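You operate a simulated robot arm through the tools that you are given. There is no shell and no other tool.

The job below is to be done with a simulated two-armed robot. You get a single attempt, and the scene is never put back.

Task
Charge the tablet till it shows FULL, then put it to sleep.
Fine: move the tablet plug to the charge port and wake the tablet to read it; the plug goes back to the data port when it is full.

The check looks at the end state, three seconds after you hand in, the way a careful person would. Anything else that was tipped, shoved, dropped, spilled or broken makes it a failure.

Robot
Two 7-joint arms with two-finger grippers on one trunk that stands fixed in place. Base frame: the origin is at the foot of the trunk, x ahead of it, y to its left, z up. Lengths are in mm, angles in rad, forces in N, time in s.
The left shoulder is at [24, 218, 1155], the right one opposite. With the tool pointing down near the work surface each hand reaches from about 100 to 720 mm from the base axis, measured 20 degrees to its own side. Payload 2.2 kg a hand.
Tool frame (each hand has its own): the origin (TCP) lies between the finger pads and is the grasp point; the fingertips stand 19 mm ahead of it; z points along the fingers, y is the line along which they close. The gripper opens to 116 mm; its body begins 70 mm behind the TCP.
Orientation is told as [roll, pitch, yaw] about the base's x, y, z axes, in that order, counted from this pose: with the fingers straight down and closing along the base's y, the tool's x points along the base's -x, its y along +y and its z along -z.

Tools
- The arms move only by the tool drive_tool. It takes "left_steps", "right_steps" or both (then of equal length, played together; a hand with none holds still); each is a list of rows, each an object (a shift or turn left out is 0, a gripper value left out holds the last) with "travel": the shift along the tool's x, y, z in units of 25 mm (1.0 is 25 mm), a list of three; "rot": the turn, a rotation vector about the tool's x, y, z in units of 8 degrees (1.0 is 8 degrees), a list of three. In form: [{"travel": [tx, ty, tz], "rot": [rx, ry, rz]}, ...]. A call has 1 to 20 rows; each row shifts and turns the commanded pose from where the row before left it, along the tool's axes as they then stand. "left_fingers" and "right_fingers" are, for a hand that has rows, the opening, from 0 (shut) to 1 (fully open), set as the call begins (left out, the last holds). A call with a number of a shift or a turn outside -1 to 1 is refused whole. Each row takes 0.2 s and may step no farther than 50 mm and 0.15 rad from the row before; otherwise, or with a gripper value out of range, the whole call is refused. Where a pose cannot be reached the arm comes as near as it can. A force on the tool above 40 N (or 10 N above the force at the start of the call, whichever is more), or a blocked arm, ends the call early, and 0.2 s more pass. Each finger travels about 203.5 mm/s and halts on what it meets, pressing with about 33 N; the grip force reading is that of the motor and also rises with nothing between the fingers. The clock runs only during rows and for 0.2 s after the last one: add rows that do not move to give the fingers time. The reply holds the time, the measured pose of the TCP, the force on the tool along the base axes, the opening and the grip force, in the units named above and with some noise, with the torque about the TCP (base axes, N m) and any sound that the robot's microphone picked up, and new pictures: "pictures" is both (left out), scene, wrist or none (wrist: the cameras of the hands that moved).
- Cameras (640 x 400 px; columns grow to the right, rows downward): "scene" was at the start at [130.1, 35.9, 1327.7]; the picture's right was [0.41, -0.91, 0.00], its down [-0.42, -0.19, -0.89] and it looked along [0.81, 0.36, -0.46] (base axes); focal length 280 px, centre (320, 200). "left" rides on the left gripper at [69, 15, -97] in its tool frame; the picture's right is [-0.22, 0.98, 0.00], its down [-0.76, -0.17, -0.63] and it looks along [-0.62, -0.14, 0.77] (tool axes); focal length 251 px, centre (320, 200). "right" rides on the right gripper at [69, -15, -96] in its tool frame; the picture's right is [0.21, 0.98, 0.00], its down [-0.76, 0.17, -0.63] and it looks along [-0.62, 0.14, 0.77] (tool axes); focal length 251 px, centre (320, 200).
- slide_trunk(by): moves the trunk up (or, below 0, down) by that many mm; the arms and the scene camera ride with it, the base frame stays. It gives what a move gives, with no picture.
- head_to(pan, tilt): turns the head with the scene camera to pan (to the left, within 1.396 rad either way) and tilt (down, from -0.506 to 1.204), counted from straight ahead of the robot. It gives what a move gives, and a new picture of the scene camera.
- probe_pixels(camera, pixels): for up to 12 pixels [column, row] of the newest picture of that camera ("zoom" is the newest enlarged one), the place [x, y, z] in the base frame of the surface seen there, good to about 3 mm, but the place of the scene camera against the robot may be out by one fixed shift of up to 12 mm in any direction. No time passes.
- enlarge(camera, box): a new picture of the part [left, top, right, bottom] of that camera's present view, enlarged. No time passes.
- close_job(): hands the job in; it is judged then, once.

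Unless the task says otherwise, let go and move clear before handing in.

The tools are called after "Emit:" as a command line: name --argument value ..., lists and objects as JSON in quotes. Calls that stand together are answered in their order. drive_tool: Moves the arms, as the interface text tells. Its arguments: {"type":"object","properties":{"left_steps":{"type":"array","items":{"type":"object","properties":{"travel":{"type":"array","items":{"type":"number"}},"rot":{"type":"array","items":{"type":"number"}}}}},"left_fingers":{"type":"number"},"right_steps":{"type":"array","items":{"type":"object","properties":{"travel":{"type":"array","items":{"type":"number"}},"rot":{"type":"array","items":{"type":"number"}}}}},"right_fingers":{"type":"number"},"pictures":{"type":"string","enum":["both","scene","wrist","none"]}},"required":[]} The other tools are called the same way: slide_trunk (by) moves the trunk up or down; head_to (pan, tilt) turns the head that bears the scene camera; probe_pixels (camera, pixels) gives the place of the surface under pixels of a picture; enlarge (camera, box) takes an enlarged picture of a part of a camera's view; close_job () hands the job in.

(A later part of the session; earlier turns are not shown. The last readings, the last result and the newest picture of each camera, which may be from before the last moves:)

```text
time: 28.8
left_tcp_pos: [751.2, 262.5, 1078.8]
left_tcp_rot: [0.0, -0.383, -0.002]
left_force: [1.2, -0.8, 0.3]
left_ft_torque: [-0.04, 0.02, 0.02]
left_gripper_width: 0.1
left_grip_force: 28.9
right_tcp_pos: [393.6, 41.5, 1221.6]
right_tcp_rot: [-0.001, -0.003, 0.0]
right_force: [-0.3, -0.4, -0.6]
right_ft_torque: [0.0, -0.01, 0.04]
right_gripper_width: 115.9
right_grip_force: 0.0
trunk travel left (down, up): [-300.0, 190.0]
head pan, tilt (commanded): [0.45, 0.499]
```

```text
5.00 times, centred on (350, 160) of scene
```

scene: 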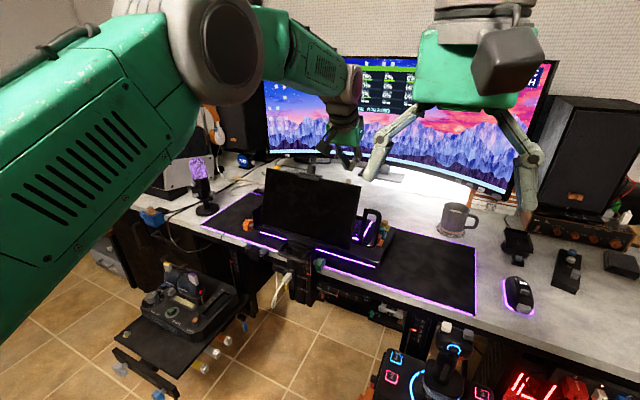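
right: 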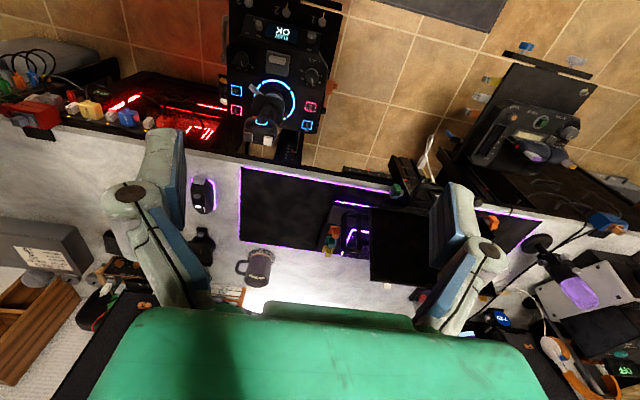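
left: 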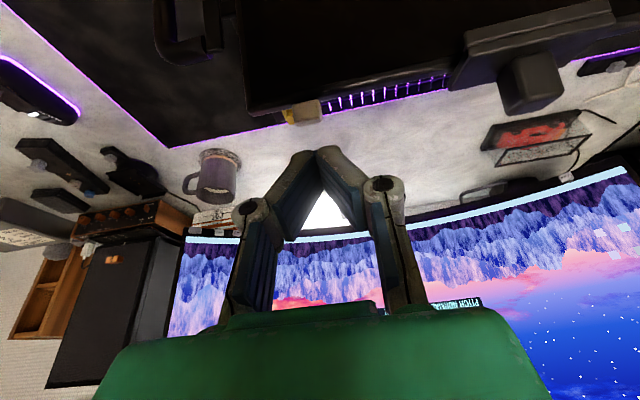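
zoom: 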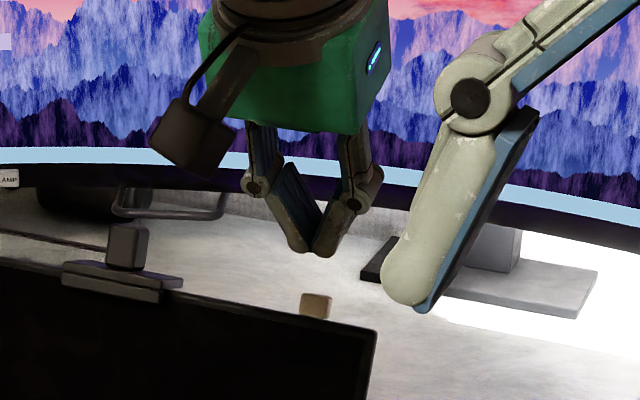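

Fingertips are ≈25 mm above the white tab. Descending 19 mm, then I'll press in small steps.

Emit:
drive_tool --left_steps '[{"travel": [0.094, -0.03, 0.394]}, {"travel": [0.084, -0.03, 0.364]}, {}]' --pictures "both"

Emit:
enlarge --camera "scene" --box '[330, 150, 380, 190]'

Emit:
enlarge --camera "left" --box '[270, 90, 370, 170]'

```text
time: 29.6
left_tcp_pos: [755.9, 260.1, 1057.3]
left_tcp_rot: [0.0, -0.382, -0.001]
left_force: [0.3, 0.3, 0.2]
left_ft_torque: [-0.02, 0.03, 0.01]
left_gripper_width: 0.0
left_grip_force: 28.8
right_tcp_pos: [395.1, 41.4, 1220.9]
right_tcp_rot: [0.0, -0.002, 0.001]
right_force: [0.1, -0.5, -0.2]
right_ft_torque: [0.02, 0.01, 0.0]
right_gripper_width: 116.1
right_grip_force: 0.1
trunk travel left (down, up): [-300.0, 190.0]
head pan, tilt (commanded): [0.45, 0.499]
```

scene: 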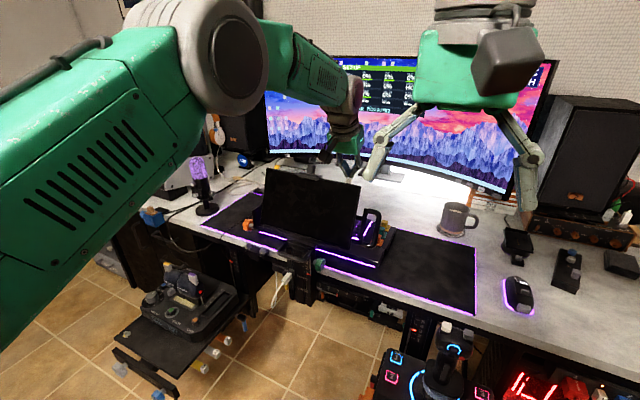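
left: 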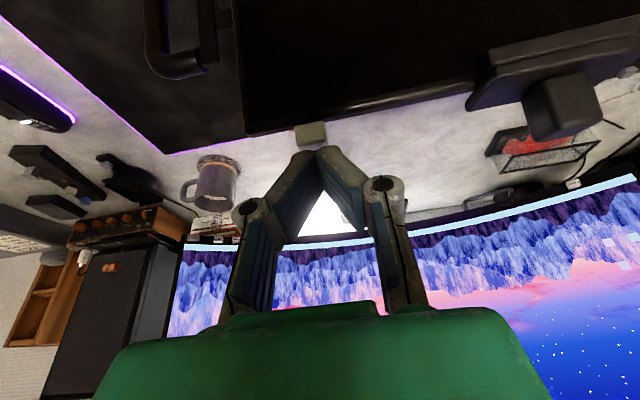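

```text
10.00 times, centred on (355, 170) of scene
```

zoom: 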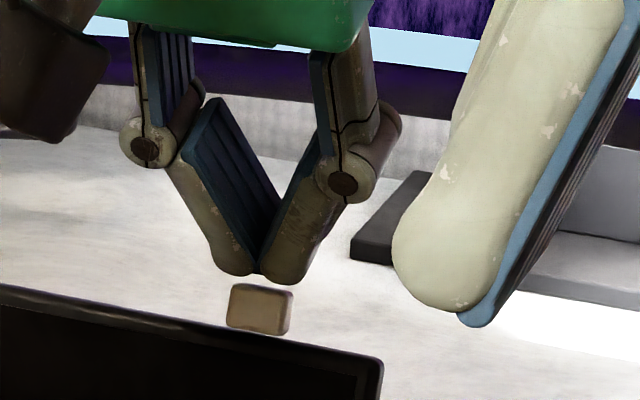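

```text
5.00 times, centred on (320, 130) of left
```

zoom: 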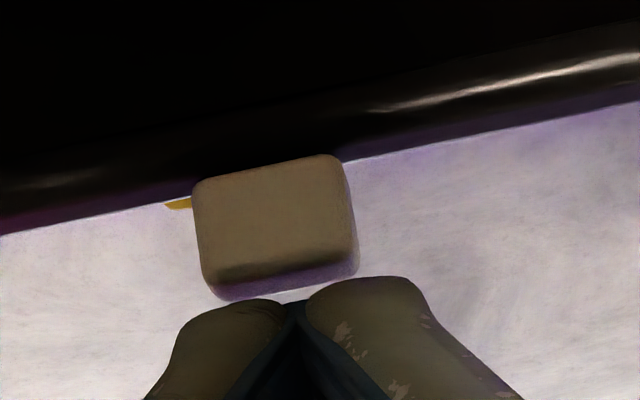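

Tips hover just over the tab, perhaps slightly behind its centre. I'll shift 4 mm back and press down in 1.5 mm steps.

Emit:
drive_tool --left_steps '[{"travel": [0.148, 0, -0.06]}, {"travel": [0.04, 0, 0.045]}, {"travel": [0.04, 0, 0.045]}, {"travel": [0.04, 0, 0.045]}, {}]' --pictures "both"

Emit:
enlarge --camera "scene" --box '[330, 150, 380, 190]'

Emit:
enlarge --camera "left" --box '[270, 90, 370, 170]'

```text
time: 30.8
left_tcp_pos: [749.5, 260.1, 1053.6]
left_tcp_rot: [0.0, -0.385, -0.001]
left_force: [-0.6, 0.4, 2.7]
left_ft_torque: [0.0, -0.01, -0.01]
left_gripper_width: 6.1
left_grip_force: 28.4
right_tcp_pos: [395.4, 42.1, 1220.3]
right_tcp_rot: [-0.001, -0.002, 0.0]
right_force: [0.4, 0.1, 0.0]
right_ft_torque: [0.05, 0.0, 0.01]
right_gripper_width: 115.9
right_grip_force: 0.1
trunk travel left (down, up): [-300.0, 190.0]
head pan, tilt (commanded): [0.45, 0.499]
heard: click
```

scene: 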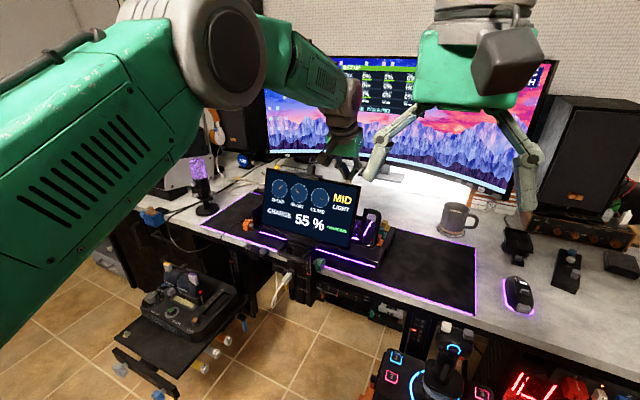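
left: 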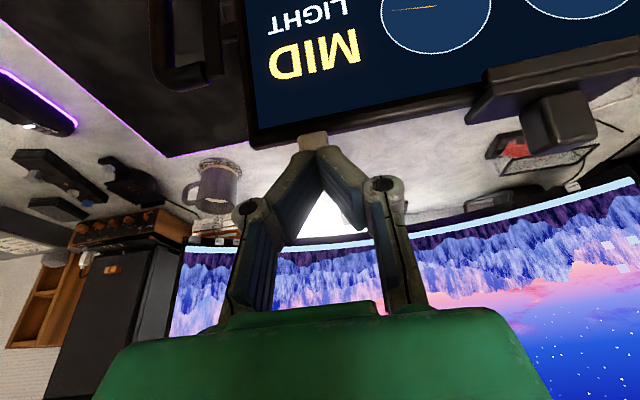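

```text
10.00 times, centred on (355, 170) of scene
```

zoom: 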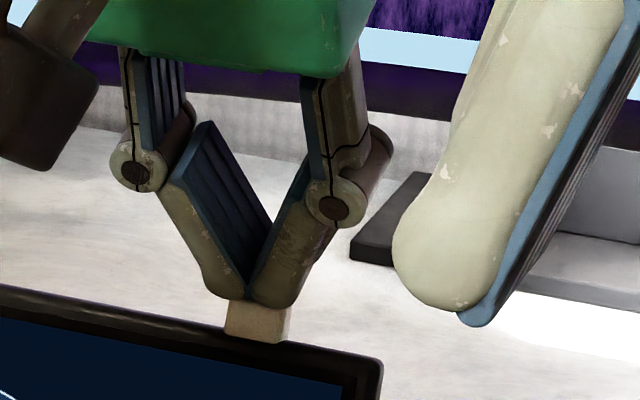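

```text
5.00 times, centred on (320, 130) of left
```

zoom: 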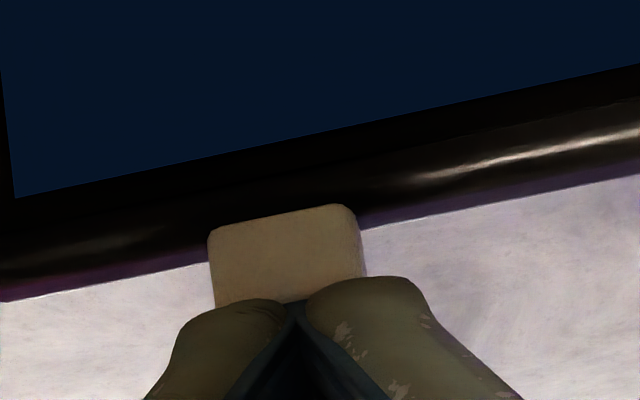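

A click: the tablet woke and shows "CHARGE 55 %". I'll lift off the button straight up and read the screen.

Emit:
drive_tool --left_steps '[{"travel": [-0.12, 0, -0.3]}, {"travel": [-0.2, 0, -0.5]}, {"travel": [-0.2, 0, -0.5]}]' --pictures "both"

Emit:
enlarge --camera "scene" --box '[250, 160, 370, 255]'

```text
time: 31.6
left_tcp_pos: [750.7, 262.7, 1089.5]
left_tcp_rot: [-0.001, -0.382, 0.0]
left_force: [-0.2, -0.4, -0.3]
left_ft_torque: [-0.01, 0.01, 0.01]
left_gripper_width: 0.0
left_grip_force: 28.8
right_tcp_pos: [395.1, 41.5, 1221.0]
right_tcp_rot: [-0.001, -0.002, 0.001]
right_force: [0.0, 0.7, 0.4]
right_ft_torque: [0.0, 0.02, -0.03]
right_gripper_width: 115.7
right_grip_force: 0.0
trunk travel left (down, up): [-300.0, 190.0]
head pan, tilt (commanded): [0.45, 0.499]
```

scene: 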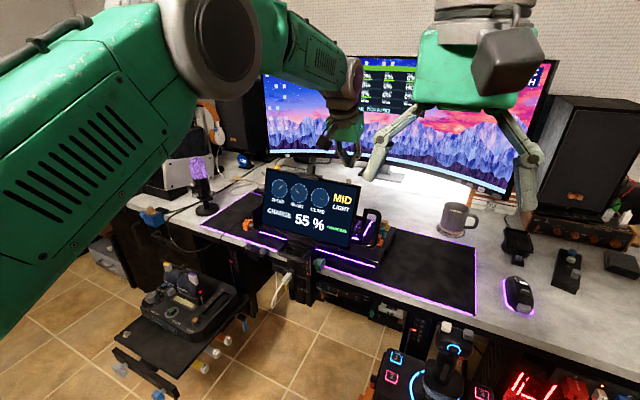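
left: 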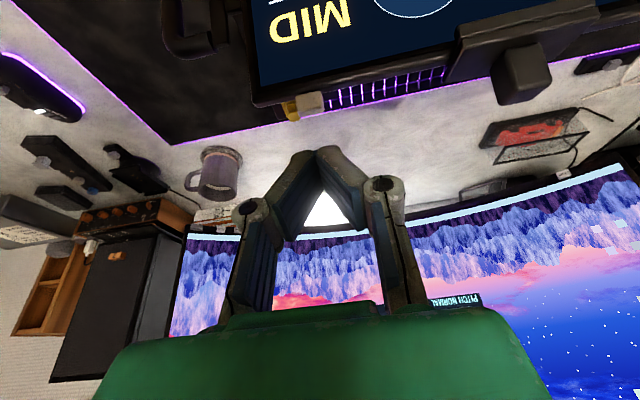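

```text
4.21 times, centred on (310, 208) of scene
```

zoom: 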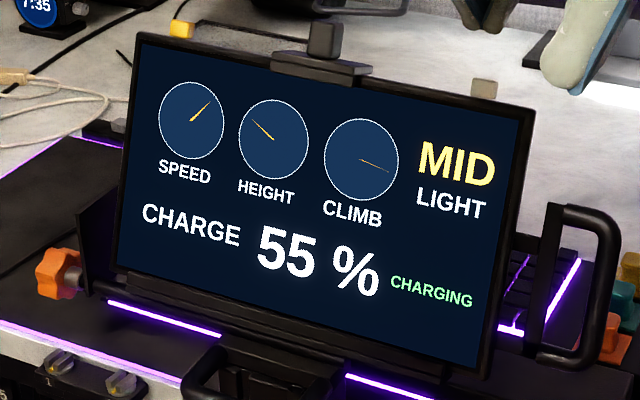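

White is wake/sleep; the screen reads CHARGE 55 % CHARGING. I'll let time pass to see the rate.

Emit:
drive_tool --left_steps '[{}, {}, {}, {}, {}, {}, {}, {}, {}, {}, {}, {}, {}, {}, {}, {}, {}, {}, {}, {}]' --pictures "scene"

Emit:
enlarge --camera "scene" --box '[250, 160, 370, 255]'

```text
time: 35.8
left_tcp_pos: [749.5, 261.9, 1088.9]
left_tcp_rot: [0.0, -0.385, 0.0]
left_force: [0.5, 0.7, -0.1]
left_ft_torque: [-0.04, -0.02, -0.01]
left_gripper_width: 0.1
left_grip_force: 28.7
right_tcp_pos: [394.5, 41.7, 1221.2]
right_tcp_rot: [0.001, -0.001, 0.001]
right_force: [0.1, -0.3, 0.3]
right_ft_torque: [0.02, 0.02, 0.0]
right_gripper_width: 115.9
right_grip_force: 0.1
trunk travel left (down, up): [-300.0, 190.0]
head pan, tilt (commanded): [0.45, 0.499]
```

scene: 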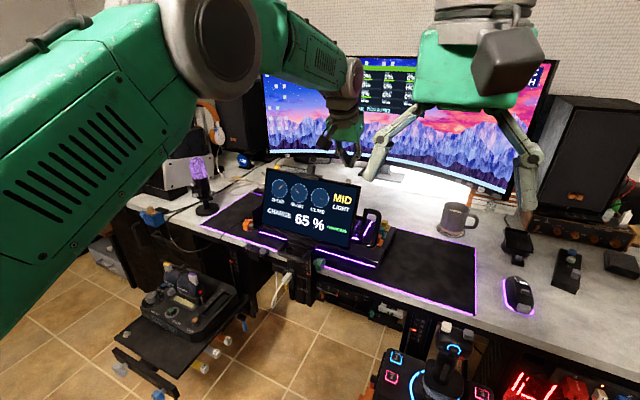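

```text
4.21 times, centred on (310, 208) of scene
```

zoom: 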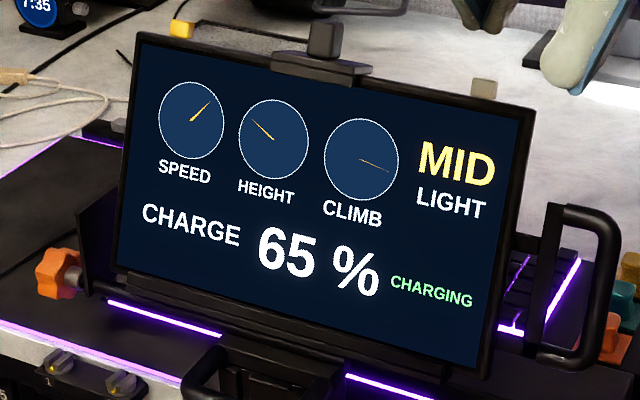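

65 % now, about 2.4 %/s. I'll keep waiting above the button.

Emit:
drive_tool --left_steps '[{}, {}, {}, {}, {}, {}, {}, {}, {}, {}, {}, {}, {}, {}, {}, {}, {}, {}, {}, {}]' --pictures "none"

Emit:
drive_tool --left_steps '[{}, {}, {}, {}, {}, {}, {}, {}, {}, {}, {}, {}, {}, {}, {}, {}, {}, {}, {}, {}]' --pictures "none"

Emit:
drive_tool --left_steps '[{}, {}, {}, {}, {}, {}, {}, {}, {}, {}, {}, {}, {}, {}, {}, {}, {}, {}, {}, {}]' --pictures "scene"

Emit:
enlarge --camera "scene" --box '[250, 160, 370, 255]'

```text
time: 40.0
left_tcp_pos: [749.7, 261.2, 1088.4]
left_tcp_rot: [0.0, -0.384, 0.0]
left_force: [-0.3, -0.2, -1.0]
left_ft_torque: [-0.01, 0.02, -0.01]
left_gripper_width: 0.0
left_grip_force: 28.4
right_tcp_pos: [395.3, 40.7, 1221.4]
right_tcp_rot: [-0.001, -0.002, 0.002]
right_force: [-0.2, -1.6, 0.3]
right_ft_torque: [0.02, 0.02, 0.01]
right_gripper_width: 116.3
right_grip_force: 0.1
trunk travel left (down, up): [-300.0, 190.0]
head pan, tilt (commanded): [0.45, 0.499]
```

```text
time: 44.2
left_tcp_pos: [749.2, 260.8, 1088.1]
left_tcp_rot: [0.001, -0.384, 0.001]
left_force: [-0.1, 0.0, -0.5]
left_ft_torque: [0.01, -0.01, 0.01]
left_gripper_width: 0.0
left_grip_force: 28.3
right_tcp_pos: [396.0, 42.9, 1220.4]
right_tcp_rot: [-0.001, -0.002, -0.002]
right_force: [0.1, 0.4, 0.7]
right_ft_torque: [0.05, 0.0, 0.03]
right_gripper_width: 116.0
right_grip_force: 0.1
trunk travel left (down, up): [-300.0, 190.0]
head pan, tilt (commanded): [0.45, 0.499]
```

```text
time: 48.4
left_tcp_pos: [750.1, 262.3, 1087.9]
left_tcp_rot: [0.0, -0.384, 0.0]
left_force: [0.1, -0.4, -0.6]
left_ft_torque: [0.04, 0.02, -0.02]
left_gripper_width: 0.1
left_grip_force: 28.8
right_tcp_pos: [395.0, 41.3, 1220.2]
right_tcp_rot: [0.002, -0.001, 0.0]
right_force: [0.9, 0.2, 0.4]
right_ft_torque: [0.02, -0.01, -0.03]
right_gripper_width: 116.1
right_grip_force: 0.1
trunk travel left (down, up): [-300.0, 190.0]
head pan, tilt (commanded): [0.45, 0.499]
```

scene: 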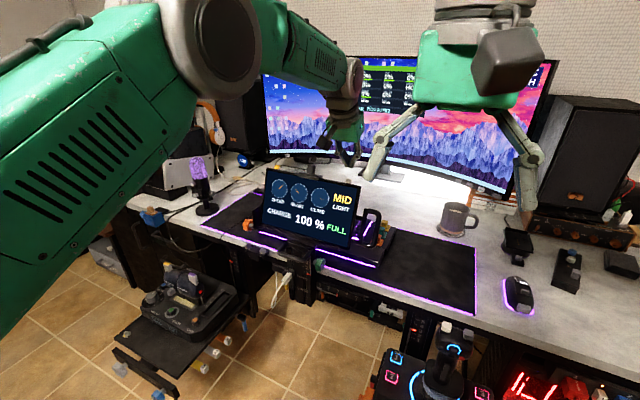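

```text
4.21 times, centred on (310, 208) of scene
```

zoom: 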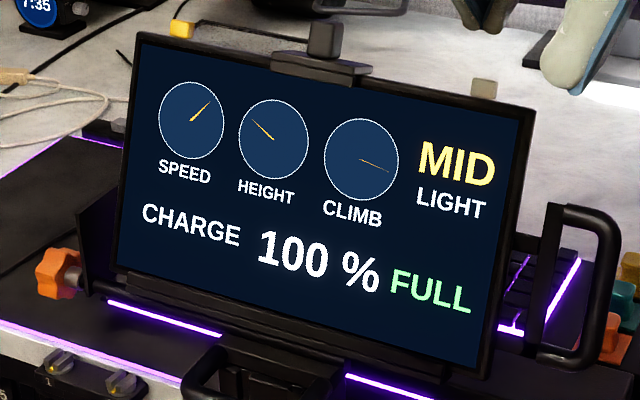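

The screen shows 100 % FULL. I'll put it to sleep now by repeating the same press on the white tab.

Emit:
drive_tool --left_steps '[{"travel": [0.2, 0, 0.5]}, {"travel": [0.2, 0, 0.5]}, {"travel": [0.03, 0, 0.075]}, {"travel": [0.03, 0, 0.075]}, {"travel": [0.03, 0, 0.075]}, {"travel": [0.03, 0, 0.075]}, {}]' --pictures "scene"

```text
time: 50.0
left_tcp_pos: [748.6, 261.8, 1053.1]
left_tcp_rot: [-0.001, -0.384, 0.001]
left_force: [-2.1, -0.4, 2.8]
left_ft_torque: [0.02, 0.04, 0.03]
left_gripper_width: 6.1
left_grip_force: 28.8
right_tcp_pos: [395.4, 41.7, 1220.8]
right_tcp_rot: [-0.001, -0.001, -0.002]
right_force: [0.8, -0.4, 0.0]
right_ft_torque: [0.0, -0.03, -0.01]
right_gripper_width: 115.8
right_grip_force: 0.0
trunk travel left (down, up): [-300.0, 190.0]
head pan, tilt (commanded): [0.45, 0.499]
heard: click
```

scene: 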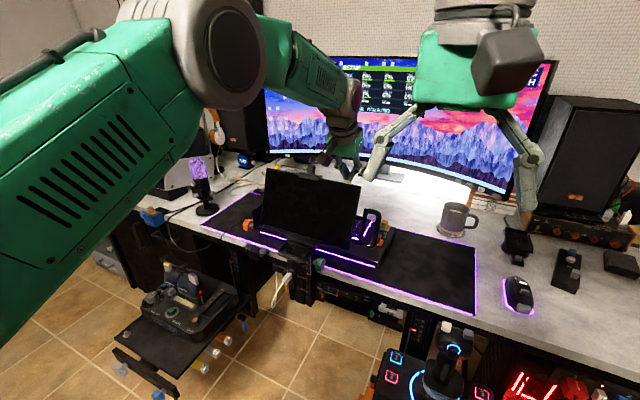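

Another click and the screen is dark again. I'll retrace the path: up, back over the tablet's front, and away.

Emit:
drive_tool --left_steps '[{"travel": [-0.12, 0, -0.3]}, {"travel": [-0.2, 0, -0.5]}, {"travel": [-0.2, 0, -0.5]}, {"travel": [0.447, 0.01, -0.818]}, {"travel": [0.447, 0.01, -0.818]}, {"travel": [0.447, 0.01, -0.818]}, {"travel": [0.447, 0.01, -0.818]}, {"travel": [0.447, 0.01, -0.818]}, {"travel": [0.935, 0.43, 0.1]}, {"travel": [0.935, 0.43, 0.1]}, {"travel": [0.935, 0.43, 0.1]}, {"travel": [0.935, 0.43, 0.1]}, {"travel": [0.935, 0.43, 0.1]}, {"travel": [0.935, 0.43, 0.1]}, {"travel": [0.935, 0.43, 0.1]}, {"travel": [0.935, 0.43, 0.1]}, {"travel": [0.935, 0.43, 0.1]}, {"travel": [0.935, 0.43, 0.1]}, {"travel": [0.935, 0.43, 0.1]}, {"travel": [0.935, 0.43, 0.1]}]' --pictures "both"

Emit:
enlarge --camera "scene" --box '[250, 160, 370, 255]'

```text
time: 54.2
left_tcp_pos: [409.8, 391.5, 1027.8]
left_tcp_rot: [0.0, -0.384, -0.002]
left_force: [-1.0, 1.0, 0.5]
left_ft_torque: [0.0, 0.03, -0.01]
left_gripper_width: 0.0
left_grip_force: 28.4
right_tcp_pos: [394.2, 44.4, 1220.6]
right_tcp_rot: [-0.001, -0.002, 0.001]
right_force: [0.0, 1.2, 0.1]
right_ft_torque: [-0.02, -0.03, 0.0]
right_gripper_width: 115.9
right_grip_force: 0.2
trunk travel left (down, up): [-300.0, 190.0]
head pan, tilt (commanded): [0.45, 0.499]
```

scene: 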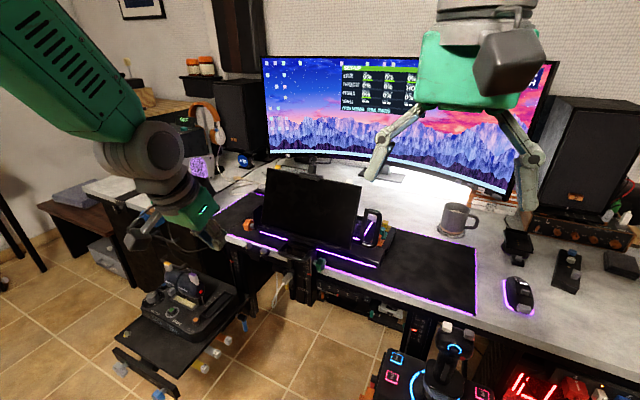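
left: 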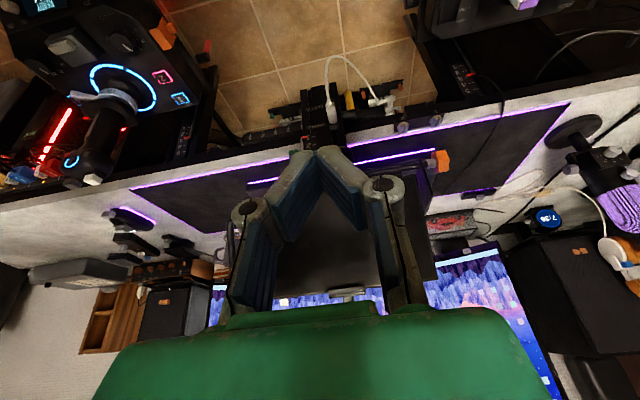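

```text
4.21 times, centred on (310, 208) of scene
```

zoom: 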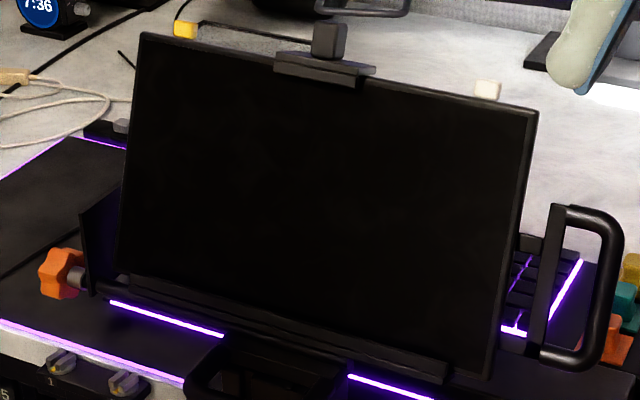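

The tablet is asleep and its pose unchanged. Retracing down to the plug: 300 mm along the tool axis, then pitching forward, fingers half open.

Emit:
drive_tool --left_steps '[{"travel": [0, 0, 1]}, {"travel": [0, 0, 1]}, {"travel": [0, 0, 1]}, {"travel": [0, 0, 1]}, {"travel": [0, 0, 1]}, {"travel": [0, 0, 1]}, {"travel": [0, 0, 1]}, {"travel": [0, 0, 1]}, {"travel": [0, 0, 1]}, {"travel": [0, 0, 1]}, {"travel": [0, 0, 1]}, {"travel": [0, 0, 1]}, {"rot": [0, -0.9, 0]}, {"rot": [0, -0.9, 0]}, {"rot": [0, -0.9, 0]}, {"rot": [0, -0.9, 0]}, {"rot": [0, -0.9, 0]}, {"rot": [0, -0.9, 0]}, {}]' --left_fingers 0.5 --pictures "both"

Emit:
enlarge --camera "left" --box '[300, 110, 360, 210]'

```text
time: 58.2
left_tcp_pos: [521.2, 392.0, 750.1]
left_tcp_rot: [-0.001, -1.14, 0.0]
left_force: [-0.3, 0.2, 0.2]
left_ft_torque: [0.0, -0.01, 0.02]
left_gripper_width: 58.2
left_grip_force: 0.1
right_tcp_pos: [396.6, 41.5, 1220.5]
right_tcp_rot: [0.001, -0.003, 0.0]
right_force: [-0.1, 1.2, 0.4]
right_ft_torque: [-0.04, -0.01, -0.01]
right_gripper_width: 116.0
right_grip_force: 0.1
trunk travel left (down, up): [-300.0, 190.0]
head pan, tilt (commanded): [0.45, 0.499]
```

scene: 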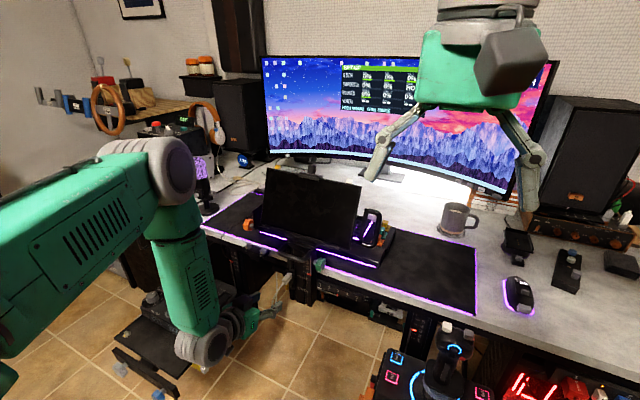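
left: 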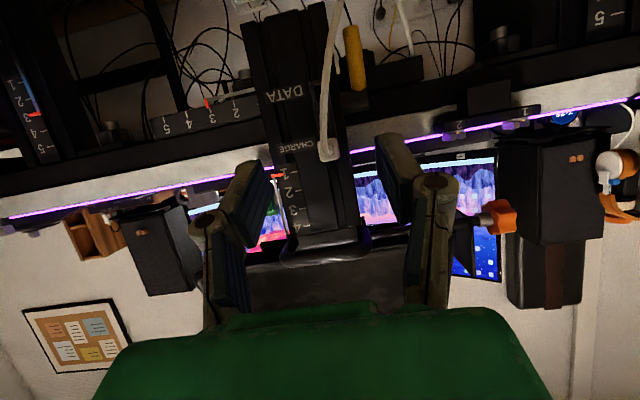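

```text
4.00 times, centred on (330, 160) of left
```

zoom: 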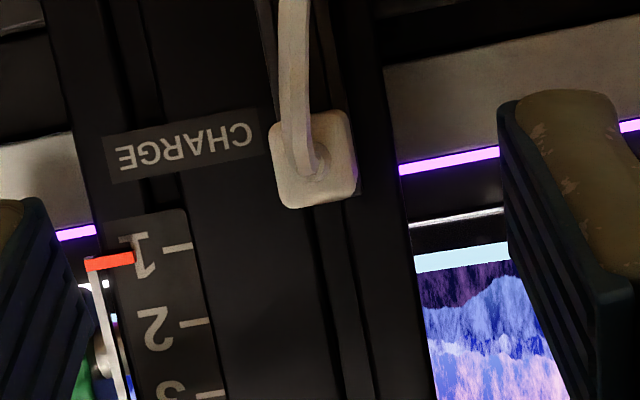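

The plug is still in CHARGE. I'll probe its edges again for a centred grasp.

Emit:
probe_pixels --camera "zoom" --pixels '[[276, 160], [352, 150], [316, 118], [310, 203], [345, 120], [285, 200], [325, 165], [320, 190]]'

```text
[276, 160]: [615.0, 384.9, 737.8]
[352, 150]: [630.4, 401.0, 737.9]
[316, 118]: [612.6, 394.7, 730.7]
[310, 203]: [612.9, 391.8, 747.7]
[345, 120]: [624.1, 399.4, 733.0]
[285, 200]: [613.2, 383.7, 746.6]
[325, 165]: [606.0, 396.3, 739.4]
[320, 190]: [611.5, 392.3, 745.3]
```

Plug centre is (≈630, 392.5, 739.5), as expected. Advancing to straddle it.

Emit:
drive_tool --left_steps '[{"travel": [-0.335, 0.003, 0.958]}, {"travel": [-0.335, 0.003, 0.958]}, {"travel": [-0.335, 0.003, 0.958]}, {"travel": [-0.335, 0.003, 0.958]}, {}]' --pictures "wrist"

Emit:
enlarge --camera "left" --box '[260, 130, 400, 250]'

```text
time: 59.4
left_tcp_pos: [622.9, 391.9, 740.8]
left_tcp_rot: [0.0, -1.138, 0.0]
left_force: [0.5, 0.4, 0.3]
left_ft_torque: [0.02, -0.03, 0.01]
left_gripper_width: 58.0
left_grip_force: 0.1
right_tcp_pos: [394.5, 42.5, 1220.7]
right_tcp_rot: [0.0, 0.0, 0.0]
right_force: [-1.0, -0.3, -0.1]
right_ft_torque: [-0.01, -0.02, 0.03]
right_gripper_width: 115.9
right_grip_force: 0.1
trunk travel left (down, up): [-300.0, 190.0]
head pan, tilt (commanded): [0.45, 0.499]
```

left: 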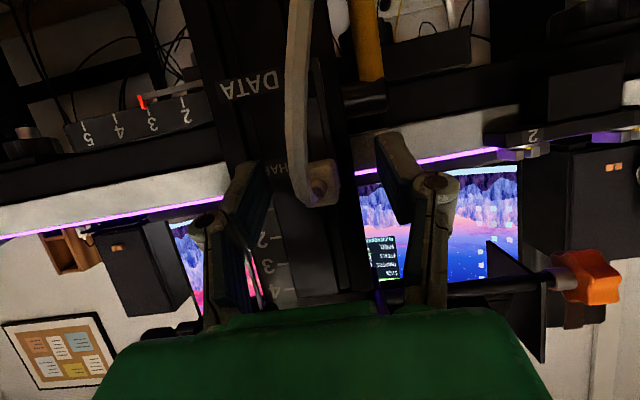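

```text
3.33 times, centred on (330, 190) of left
```

zoom: 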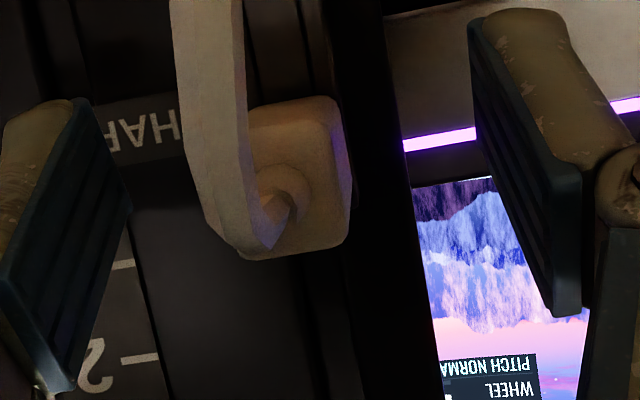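

Same pose as when I released it. Closing on the plug, then pulling straight back 30 mm.

Emit:
drive_tool --left_steps '[{}, {}, {}]' --left_fingers 0 --pictures "none"

Emit:
drive_tool --left_steps '[{"travel": [0.0844, 0, -0.1813]}, {"travel": [0.0844, 0, -0.1813]}, {"travel": [0.0844, 0, -0.1813]}, {"travel": [0.0844, 0, -0.1813]}, {"travel": [0.0844, 0, -0.1813]}, {"travel": [0.0844, 0, -0.1813]}, {}]' --pictures "both"

Emit:
enlarge --camera "left" --box '[280, 150, 380, 250]'

Emit:
enlarge --camera "scene" --box '[240, 210, 340, 300]'

```text
time: 60.2
left_tcp_pos: [621.4, 392.7, 740.3]
left_tcp_rot: [0.0, -1.137, -0.002]
left_force: [2.3, 1.2, -0.7]
left_ft_torque: [0.01, 0.02, 0.03]
left_gripper_width: 15.9
left_grip_force: 33.0
right_tcp_pos: [394.3, 41.6, 1219.7]
right_tcp_rot: [-0.002, -0.001, 0.001]
right_force: [-0.3, 1.2, -0.3]
right_ft_torque: [0.0, 0.0, 0.03]
right_gripper_width: 116.1
right_grip_force: 0.1
trunk travel left (down, up): [-300.0, 190.0]
head pan, tilt (commanded): [0.45, 0.499]
```

```text
time: 61.8
left_tcp_pos: [593.7, 392.2, 741.5]
left_tcp_rot: [0.0, -1.137, -0.002]
left_force: [-1.7, -0.2, 0.0]
left_ft_torque: [0.03, 0.01, -0.04]
left_gripper_width: 15.8
left_grip_force: 32.7
right_tcp_pos: [395.0, 41.3, 1220.4]
right_tcp_rot: [0.002, -0.002, 0.0]
right_force: [-0.1, 0.3, 0.0]
right_ft_torque: [0.0, 0.03, 0.02]
right_gripper_width: 116.0
right_grip_force: 0.0
trunk travel left (down, up): [-300.0, 190.0]
head pan, tilt (commanded): [0.45, 0.499]
```

scene: 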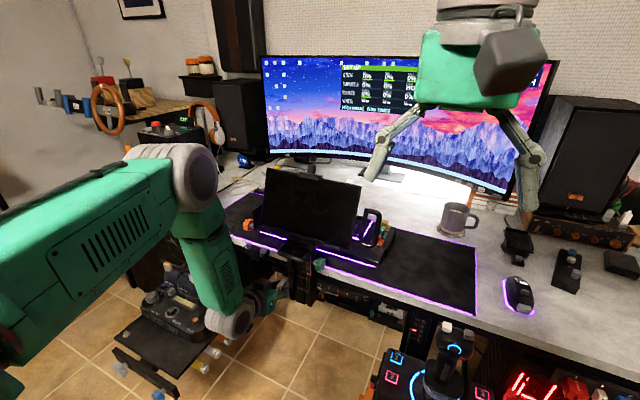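
left: 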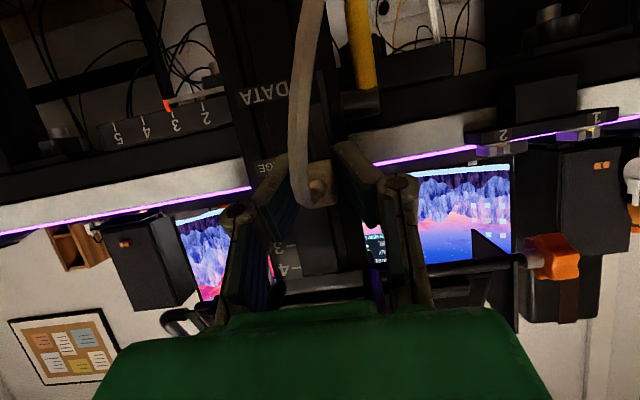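

```text
4.00 times, centred on (330, 200) of left
```

zoom: 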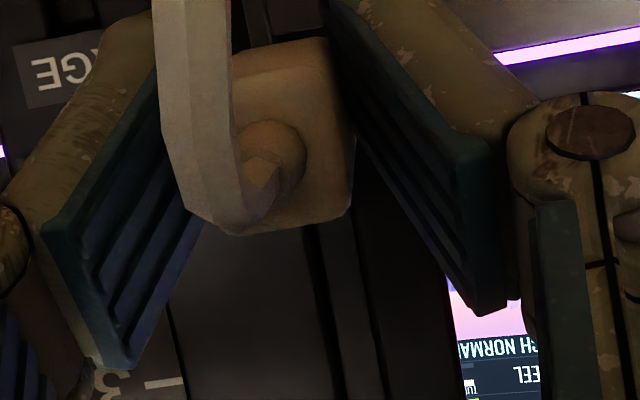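

```text
4.44 times, centred on (290, 255) of scene
```

zoom: 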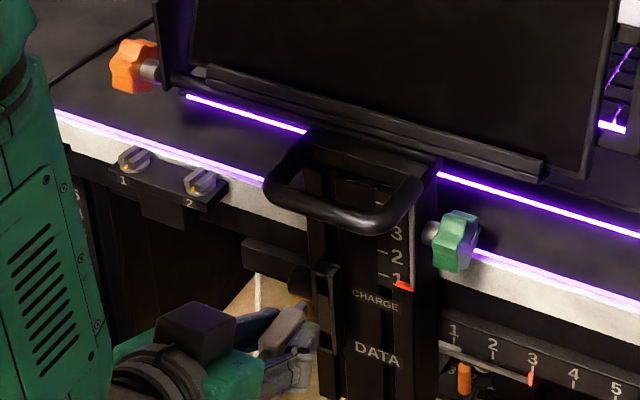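

Plug is out and held firmly. Lowering it 50 mm to the DATA hole.

Emit:
drive_tool --left_steps '[{"travel": [0.4533, 0, 0.211]}, {"travel": [0.4533, 0, 0.211]}, {"travel": [0.4533, 0, 0.211]}, {"travel": [0.4533, 0, 0.211]}, {}]' --pictures "both"

Emit:
enlarge --camera "scene" --box '[250, 220, 340, 310]'

Emit:
enlarge --camera "left" --box '[280, 150, 380, 250]'

```text
time: 63.0
left_tcp_pos: [594.0, 393.2, 692.2]
left_tcp_rot: [0.001, -1.137, -0.001]
left_force: [0.3, 0.4, 0.0]
left_ft_torque: [0.03, 0.02, 0.0]
left_gripper_width: 15.7
left_grip_force: 32.5
right_tcp_pos: [396.1, 42.0, 1221.0]
right_tcp_rot: [0.0, -0.003, 0.0]
right_force: [0.2, 0.2, 0.4]
right_ft_torque: [0.02, -0.01, -0.02]
right_gripper_width: 115.7
right_grip_force: 0.0
trunk travel left (down, up): [-300.0, 190.0]
head pan, tilt (commanded): [0.45, 0.499]
```

scene: 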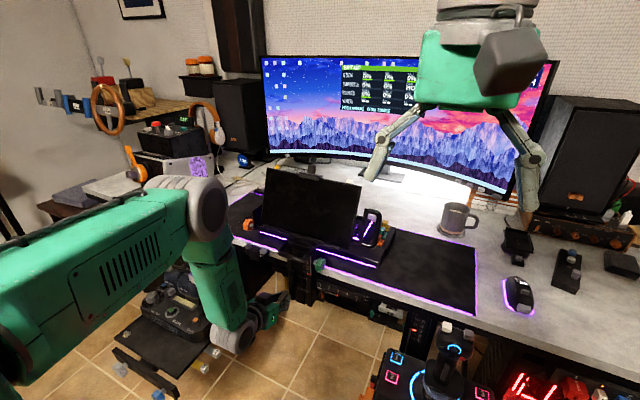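
left: 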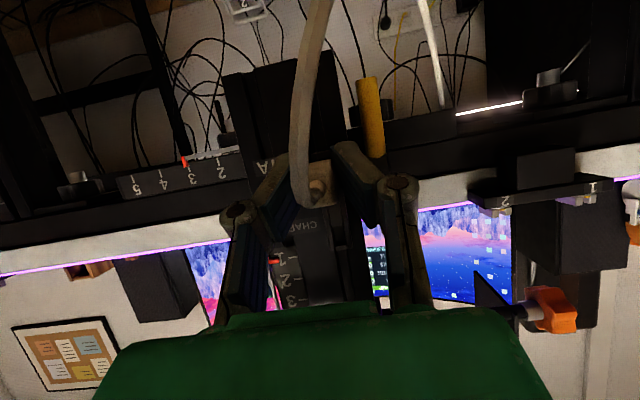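

```text
4.44 times, centred on (295, 265) of scene
```

zoom: 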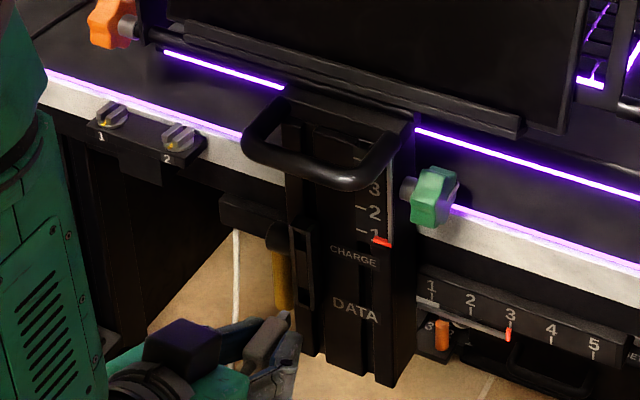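

```text
4.00 times, centred on (330, 200) of left
```

zoom: 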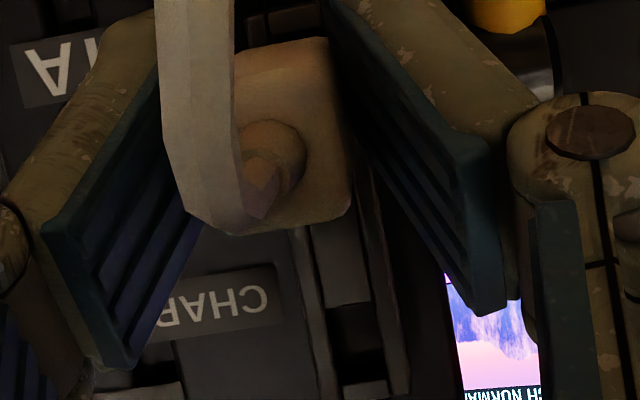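

The view matches the one right after the first pull-out, so alignment is good. Pushing in 30 mm.

Emit:
drive_tool --left_steps '[{"travel": [-0.0844, 0, 0.1813]}, {"travel": [-0.0844, 0, 0.1813]}, {"travel": [-0.0844, 0, 0.1813]}, {"travel": [-0.0844, 0, 0.1813]}, {"travel": [-0.0844, 0, 0.1813]}, {"travel": [-0.0844, 0, 0.1813]}, {}]' --pictures "none"

```text
time: 64.6
left_tcp_pos: [621.5, 392.9, 691.4]
left_tcp_rot: [0.001, -1.138, 0.001]
left_force: [-4.8, 0.7, 1.7]
left_ft_torque: [0.03, -0.06, -0.03]
left_gripper_width: 15.4
left_grip_force: 32.8
right_tcp_pos: [394.8, 41.8, 1220.6]
right_tcp_rot: [0.001, -0.003, 0.0]
right_force: [-0.1, 0.6, -0.3]
right_ft_torque: [0.02, 0.03, 0.03]
right_gripper_width: 116.0
right_grip_force: 0.0
trunk travel left (down, up): [-300.0, 190.0]
head pan, tilt (commanded): [0.45, 0.499]
```

The pushback is already −4.8 N at x=621.5. A further 1.5 mm nudge seats it like before.

Emit:
drive_tool --left_steps '[{"travel": [-0.0253, 0, 0.0544]}, {}]' --pictures "both"

Emit:
enlarge --camera "left" --box '[280, 150, 380, 250]'

Emit:
enlarge --camera "scene" --box '[250, 220, 340, 310]'

```text
time: 65.2
left_tcp_pos: [623.4, 392.6, 690.6]
left_tcp_rot: [0.001, -1.136, 0.0]
left_force: [-17.2, -1.8, 3.5]
left_ft_torque: [-0.02, -0.13, 0.0]
left_gripper_width: 15.5
left_grip_force: 33.3
right_tcp_pos: [392.9, 41.1, 1221.0]
right_tcp_rot: [0.0, -0.004, 0.0]
right_force: [0.0, -0.2, 0.6]
right_ft_torque: [0.03, 0.01, 0.0]
right_gripper_width: 116.1
right_grip_force: 0.1
trunk travel left (down, up): [-300.0, 190.0]
head pan, tilt (commanded): [0.45, 0.499]
```

scene: 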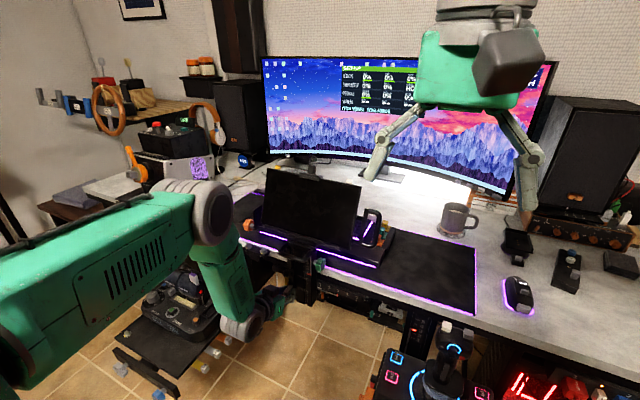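
left: 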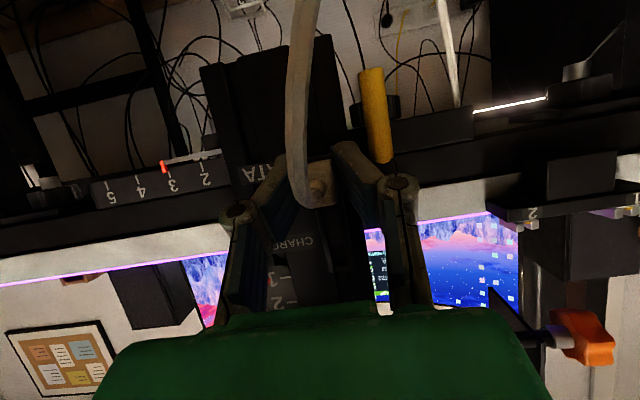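

```text
4.00 times, centred on (330, 200) of left
```

zoom: 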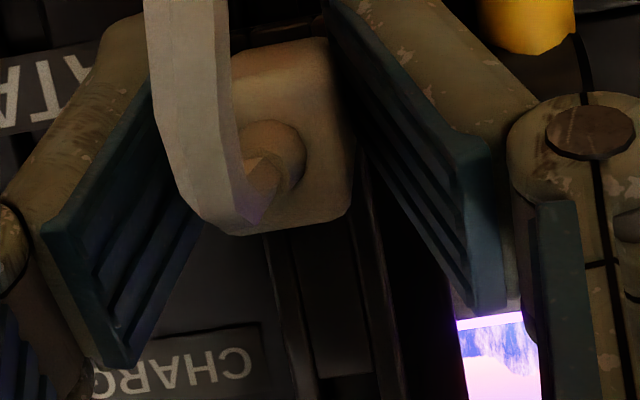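

```text
4.44 times, centred on (295, 265) of scene
```

zoom: 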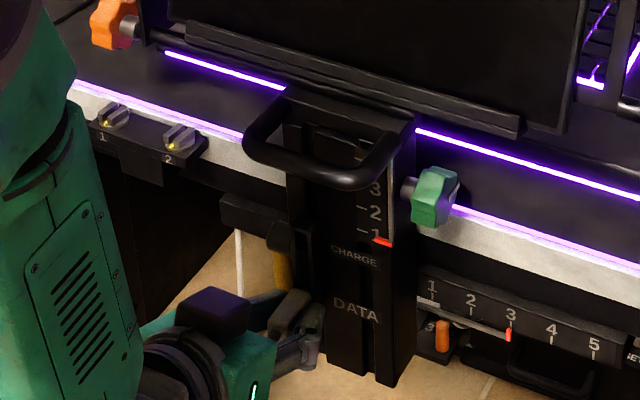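

Seated with 17 N pushback. Opening the fingers and then backing off straight.

Emit:
drive_tool --left_steps '[{}, {}, {}]' --left_fingers 0.5 --pictures "none"

Emit:
drive_tool --left_steps '[{"travel": [0.422, 0, -0.9066]}, {"travel": [0.422, 0, -0.9066]}, {"travel": [0.422, 0, -0.9066]}, {"travel": [0.422, 0, -0.9066]}]' --pictures "both"

Emit:
enlarge --camera "left" --box '[260, 100, 400, 220]'

Emit:
enlarge --camera "scene" --box '[250, 220, 340, 310]'

```text
time: 66.0
left_tcp_pos: [624.4, 391.3, 691.5]
left_tcp_rot: [0.0, -1.137, 0.0]
left_force: [-0.9, -0.1, 0.3]
left_ft_torque: [-0.01, -0.02, 0.01]
left_gripper_width: 58.0
left_grip_force: 0.1
right_tcp_pos: [395.5, 41.3, 1221.2]
right_tcp_rot: [-0.001, -0.001, 0.0]
right_force: [0.0, -0.5, 0.4]
right_ft_torque: [0.0, 0.03, -0.02]
right_gripper_width: 115.9
right_grip_force: 0.1
trunk travel left (down, up): [-300.0, 190.0]
head pan, tilt (commanded): [0.45, 0.499]
```

```text
time: 67.0
left_tcp_pos: [524.4, 392.0, 690.1]
left_tcp_rot: [0.002, -1.138, -0.002]
left_force: [-1.3, -0.2, 0.1]
left_ft_torque: [-0.02, 0.0, -0.04]
left_gripper_width: 58.1
left_grip_force: 0.1
right_tcp_pos: [394.8, 42.2, 1221.3]
right_tcp_rot: [-0.001, -0.001, 0.001]
right_force: [-0.7, -0.2, 0.7]
right_ft_torque: [-0.01, -0.02, -0.03]
right_gripper_width: 116.1
right_grip_force: 0.1
trunk travel left (down, up): [-300.0, 190.0]
head pan, tilt (commanded): [0.45, 0.499]
```

scene: 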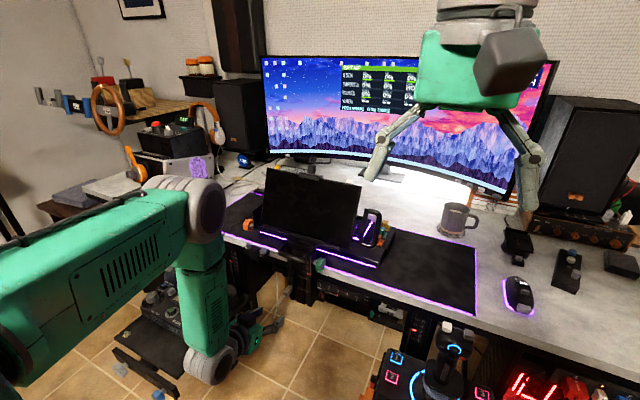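
left: 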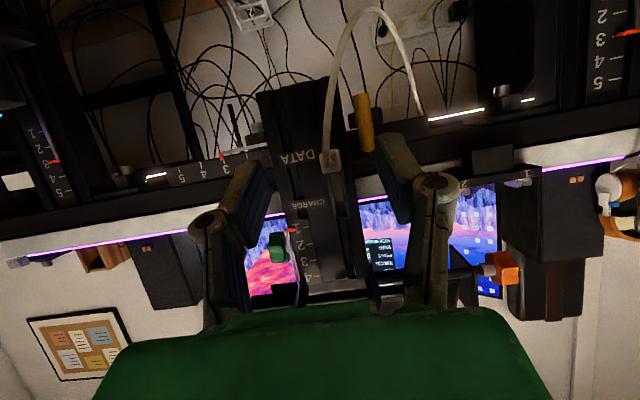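

```text
3.33 times, centred on (330, 160) of left
```

zoom: 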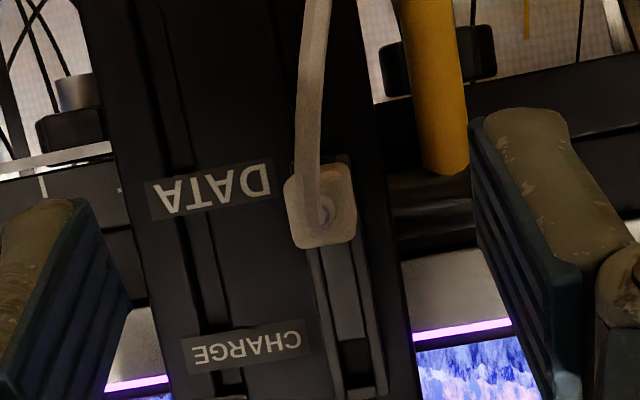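

```text
4.44 times, centred on (295, 265) of scene
```

zoom: 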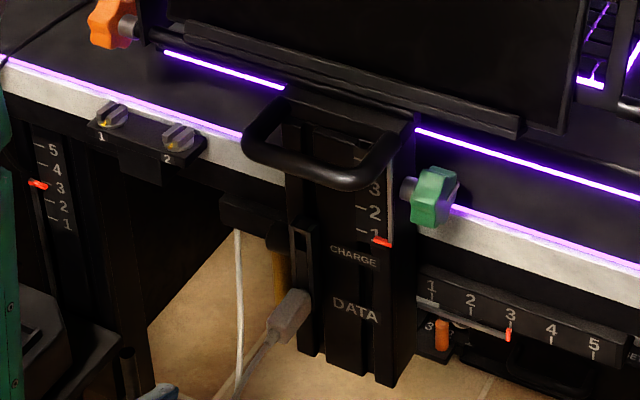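

The plug is back in DATA and holds. I'll check its depth by probing.

Emit:
probe_pixels --camera "zoom" --pixels '[[295, 340]]'

Emit:
enlarge --camera "left" --box '[300, 120, 360, 200]'

Emit:
probe_pixels --camera "left" --pixels '[[325, 160], [336, 160], [330, 171], [322, 168], [337, 171], [333, 165], [332, 182]]'

```text
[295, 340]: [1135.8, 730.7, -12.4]
```

```text
5.00 times, centred on (330, 160) of left
```

zoom: 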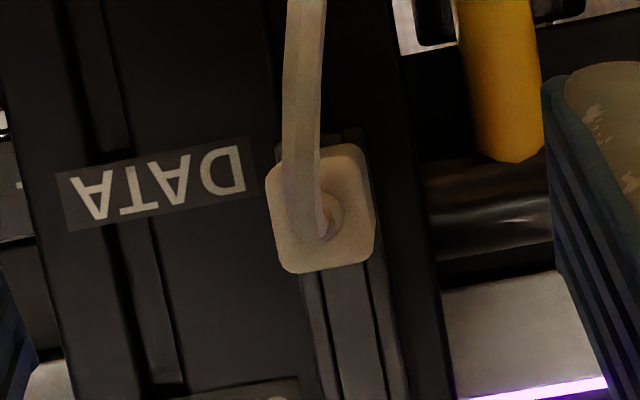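

```text
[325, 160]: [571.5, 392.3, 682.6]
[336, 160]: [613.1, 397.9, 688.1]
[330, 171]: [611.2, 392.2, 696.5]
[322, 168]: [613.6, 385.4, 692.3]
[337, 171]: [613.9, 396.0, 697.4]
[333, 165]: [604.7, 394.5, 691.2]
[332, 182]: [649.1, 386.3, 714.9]
```

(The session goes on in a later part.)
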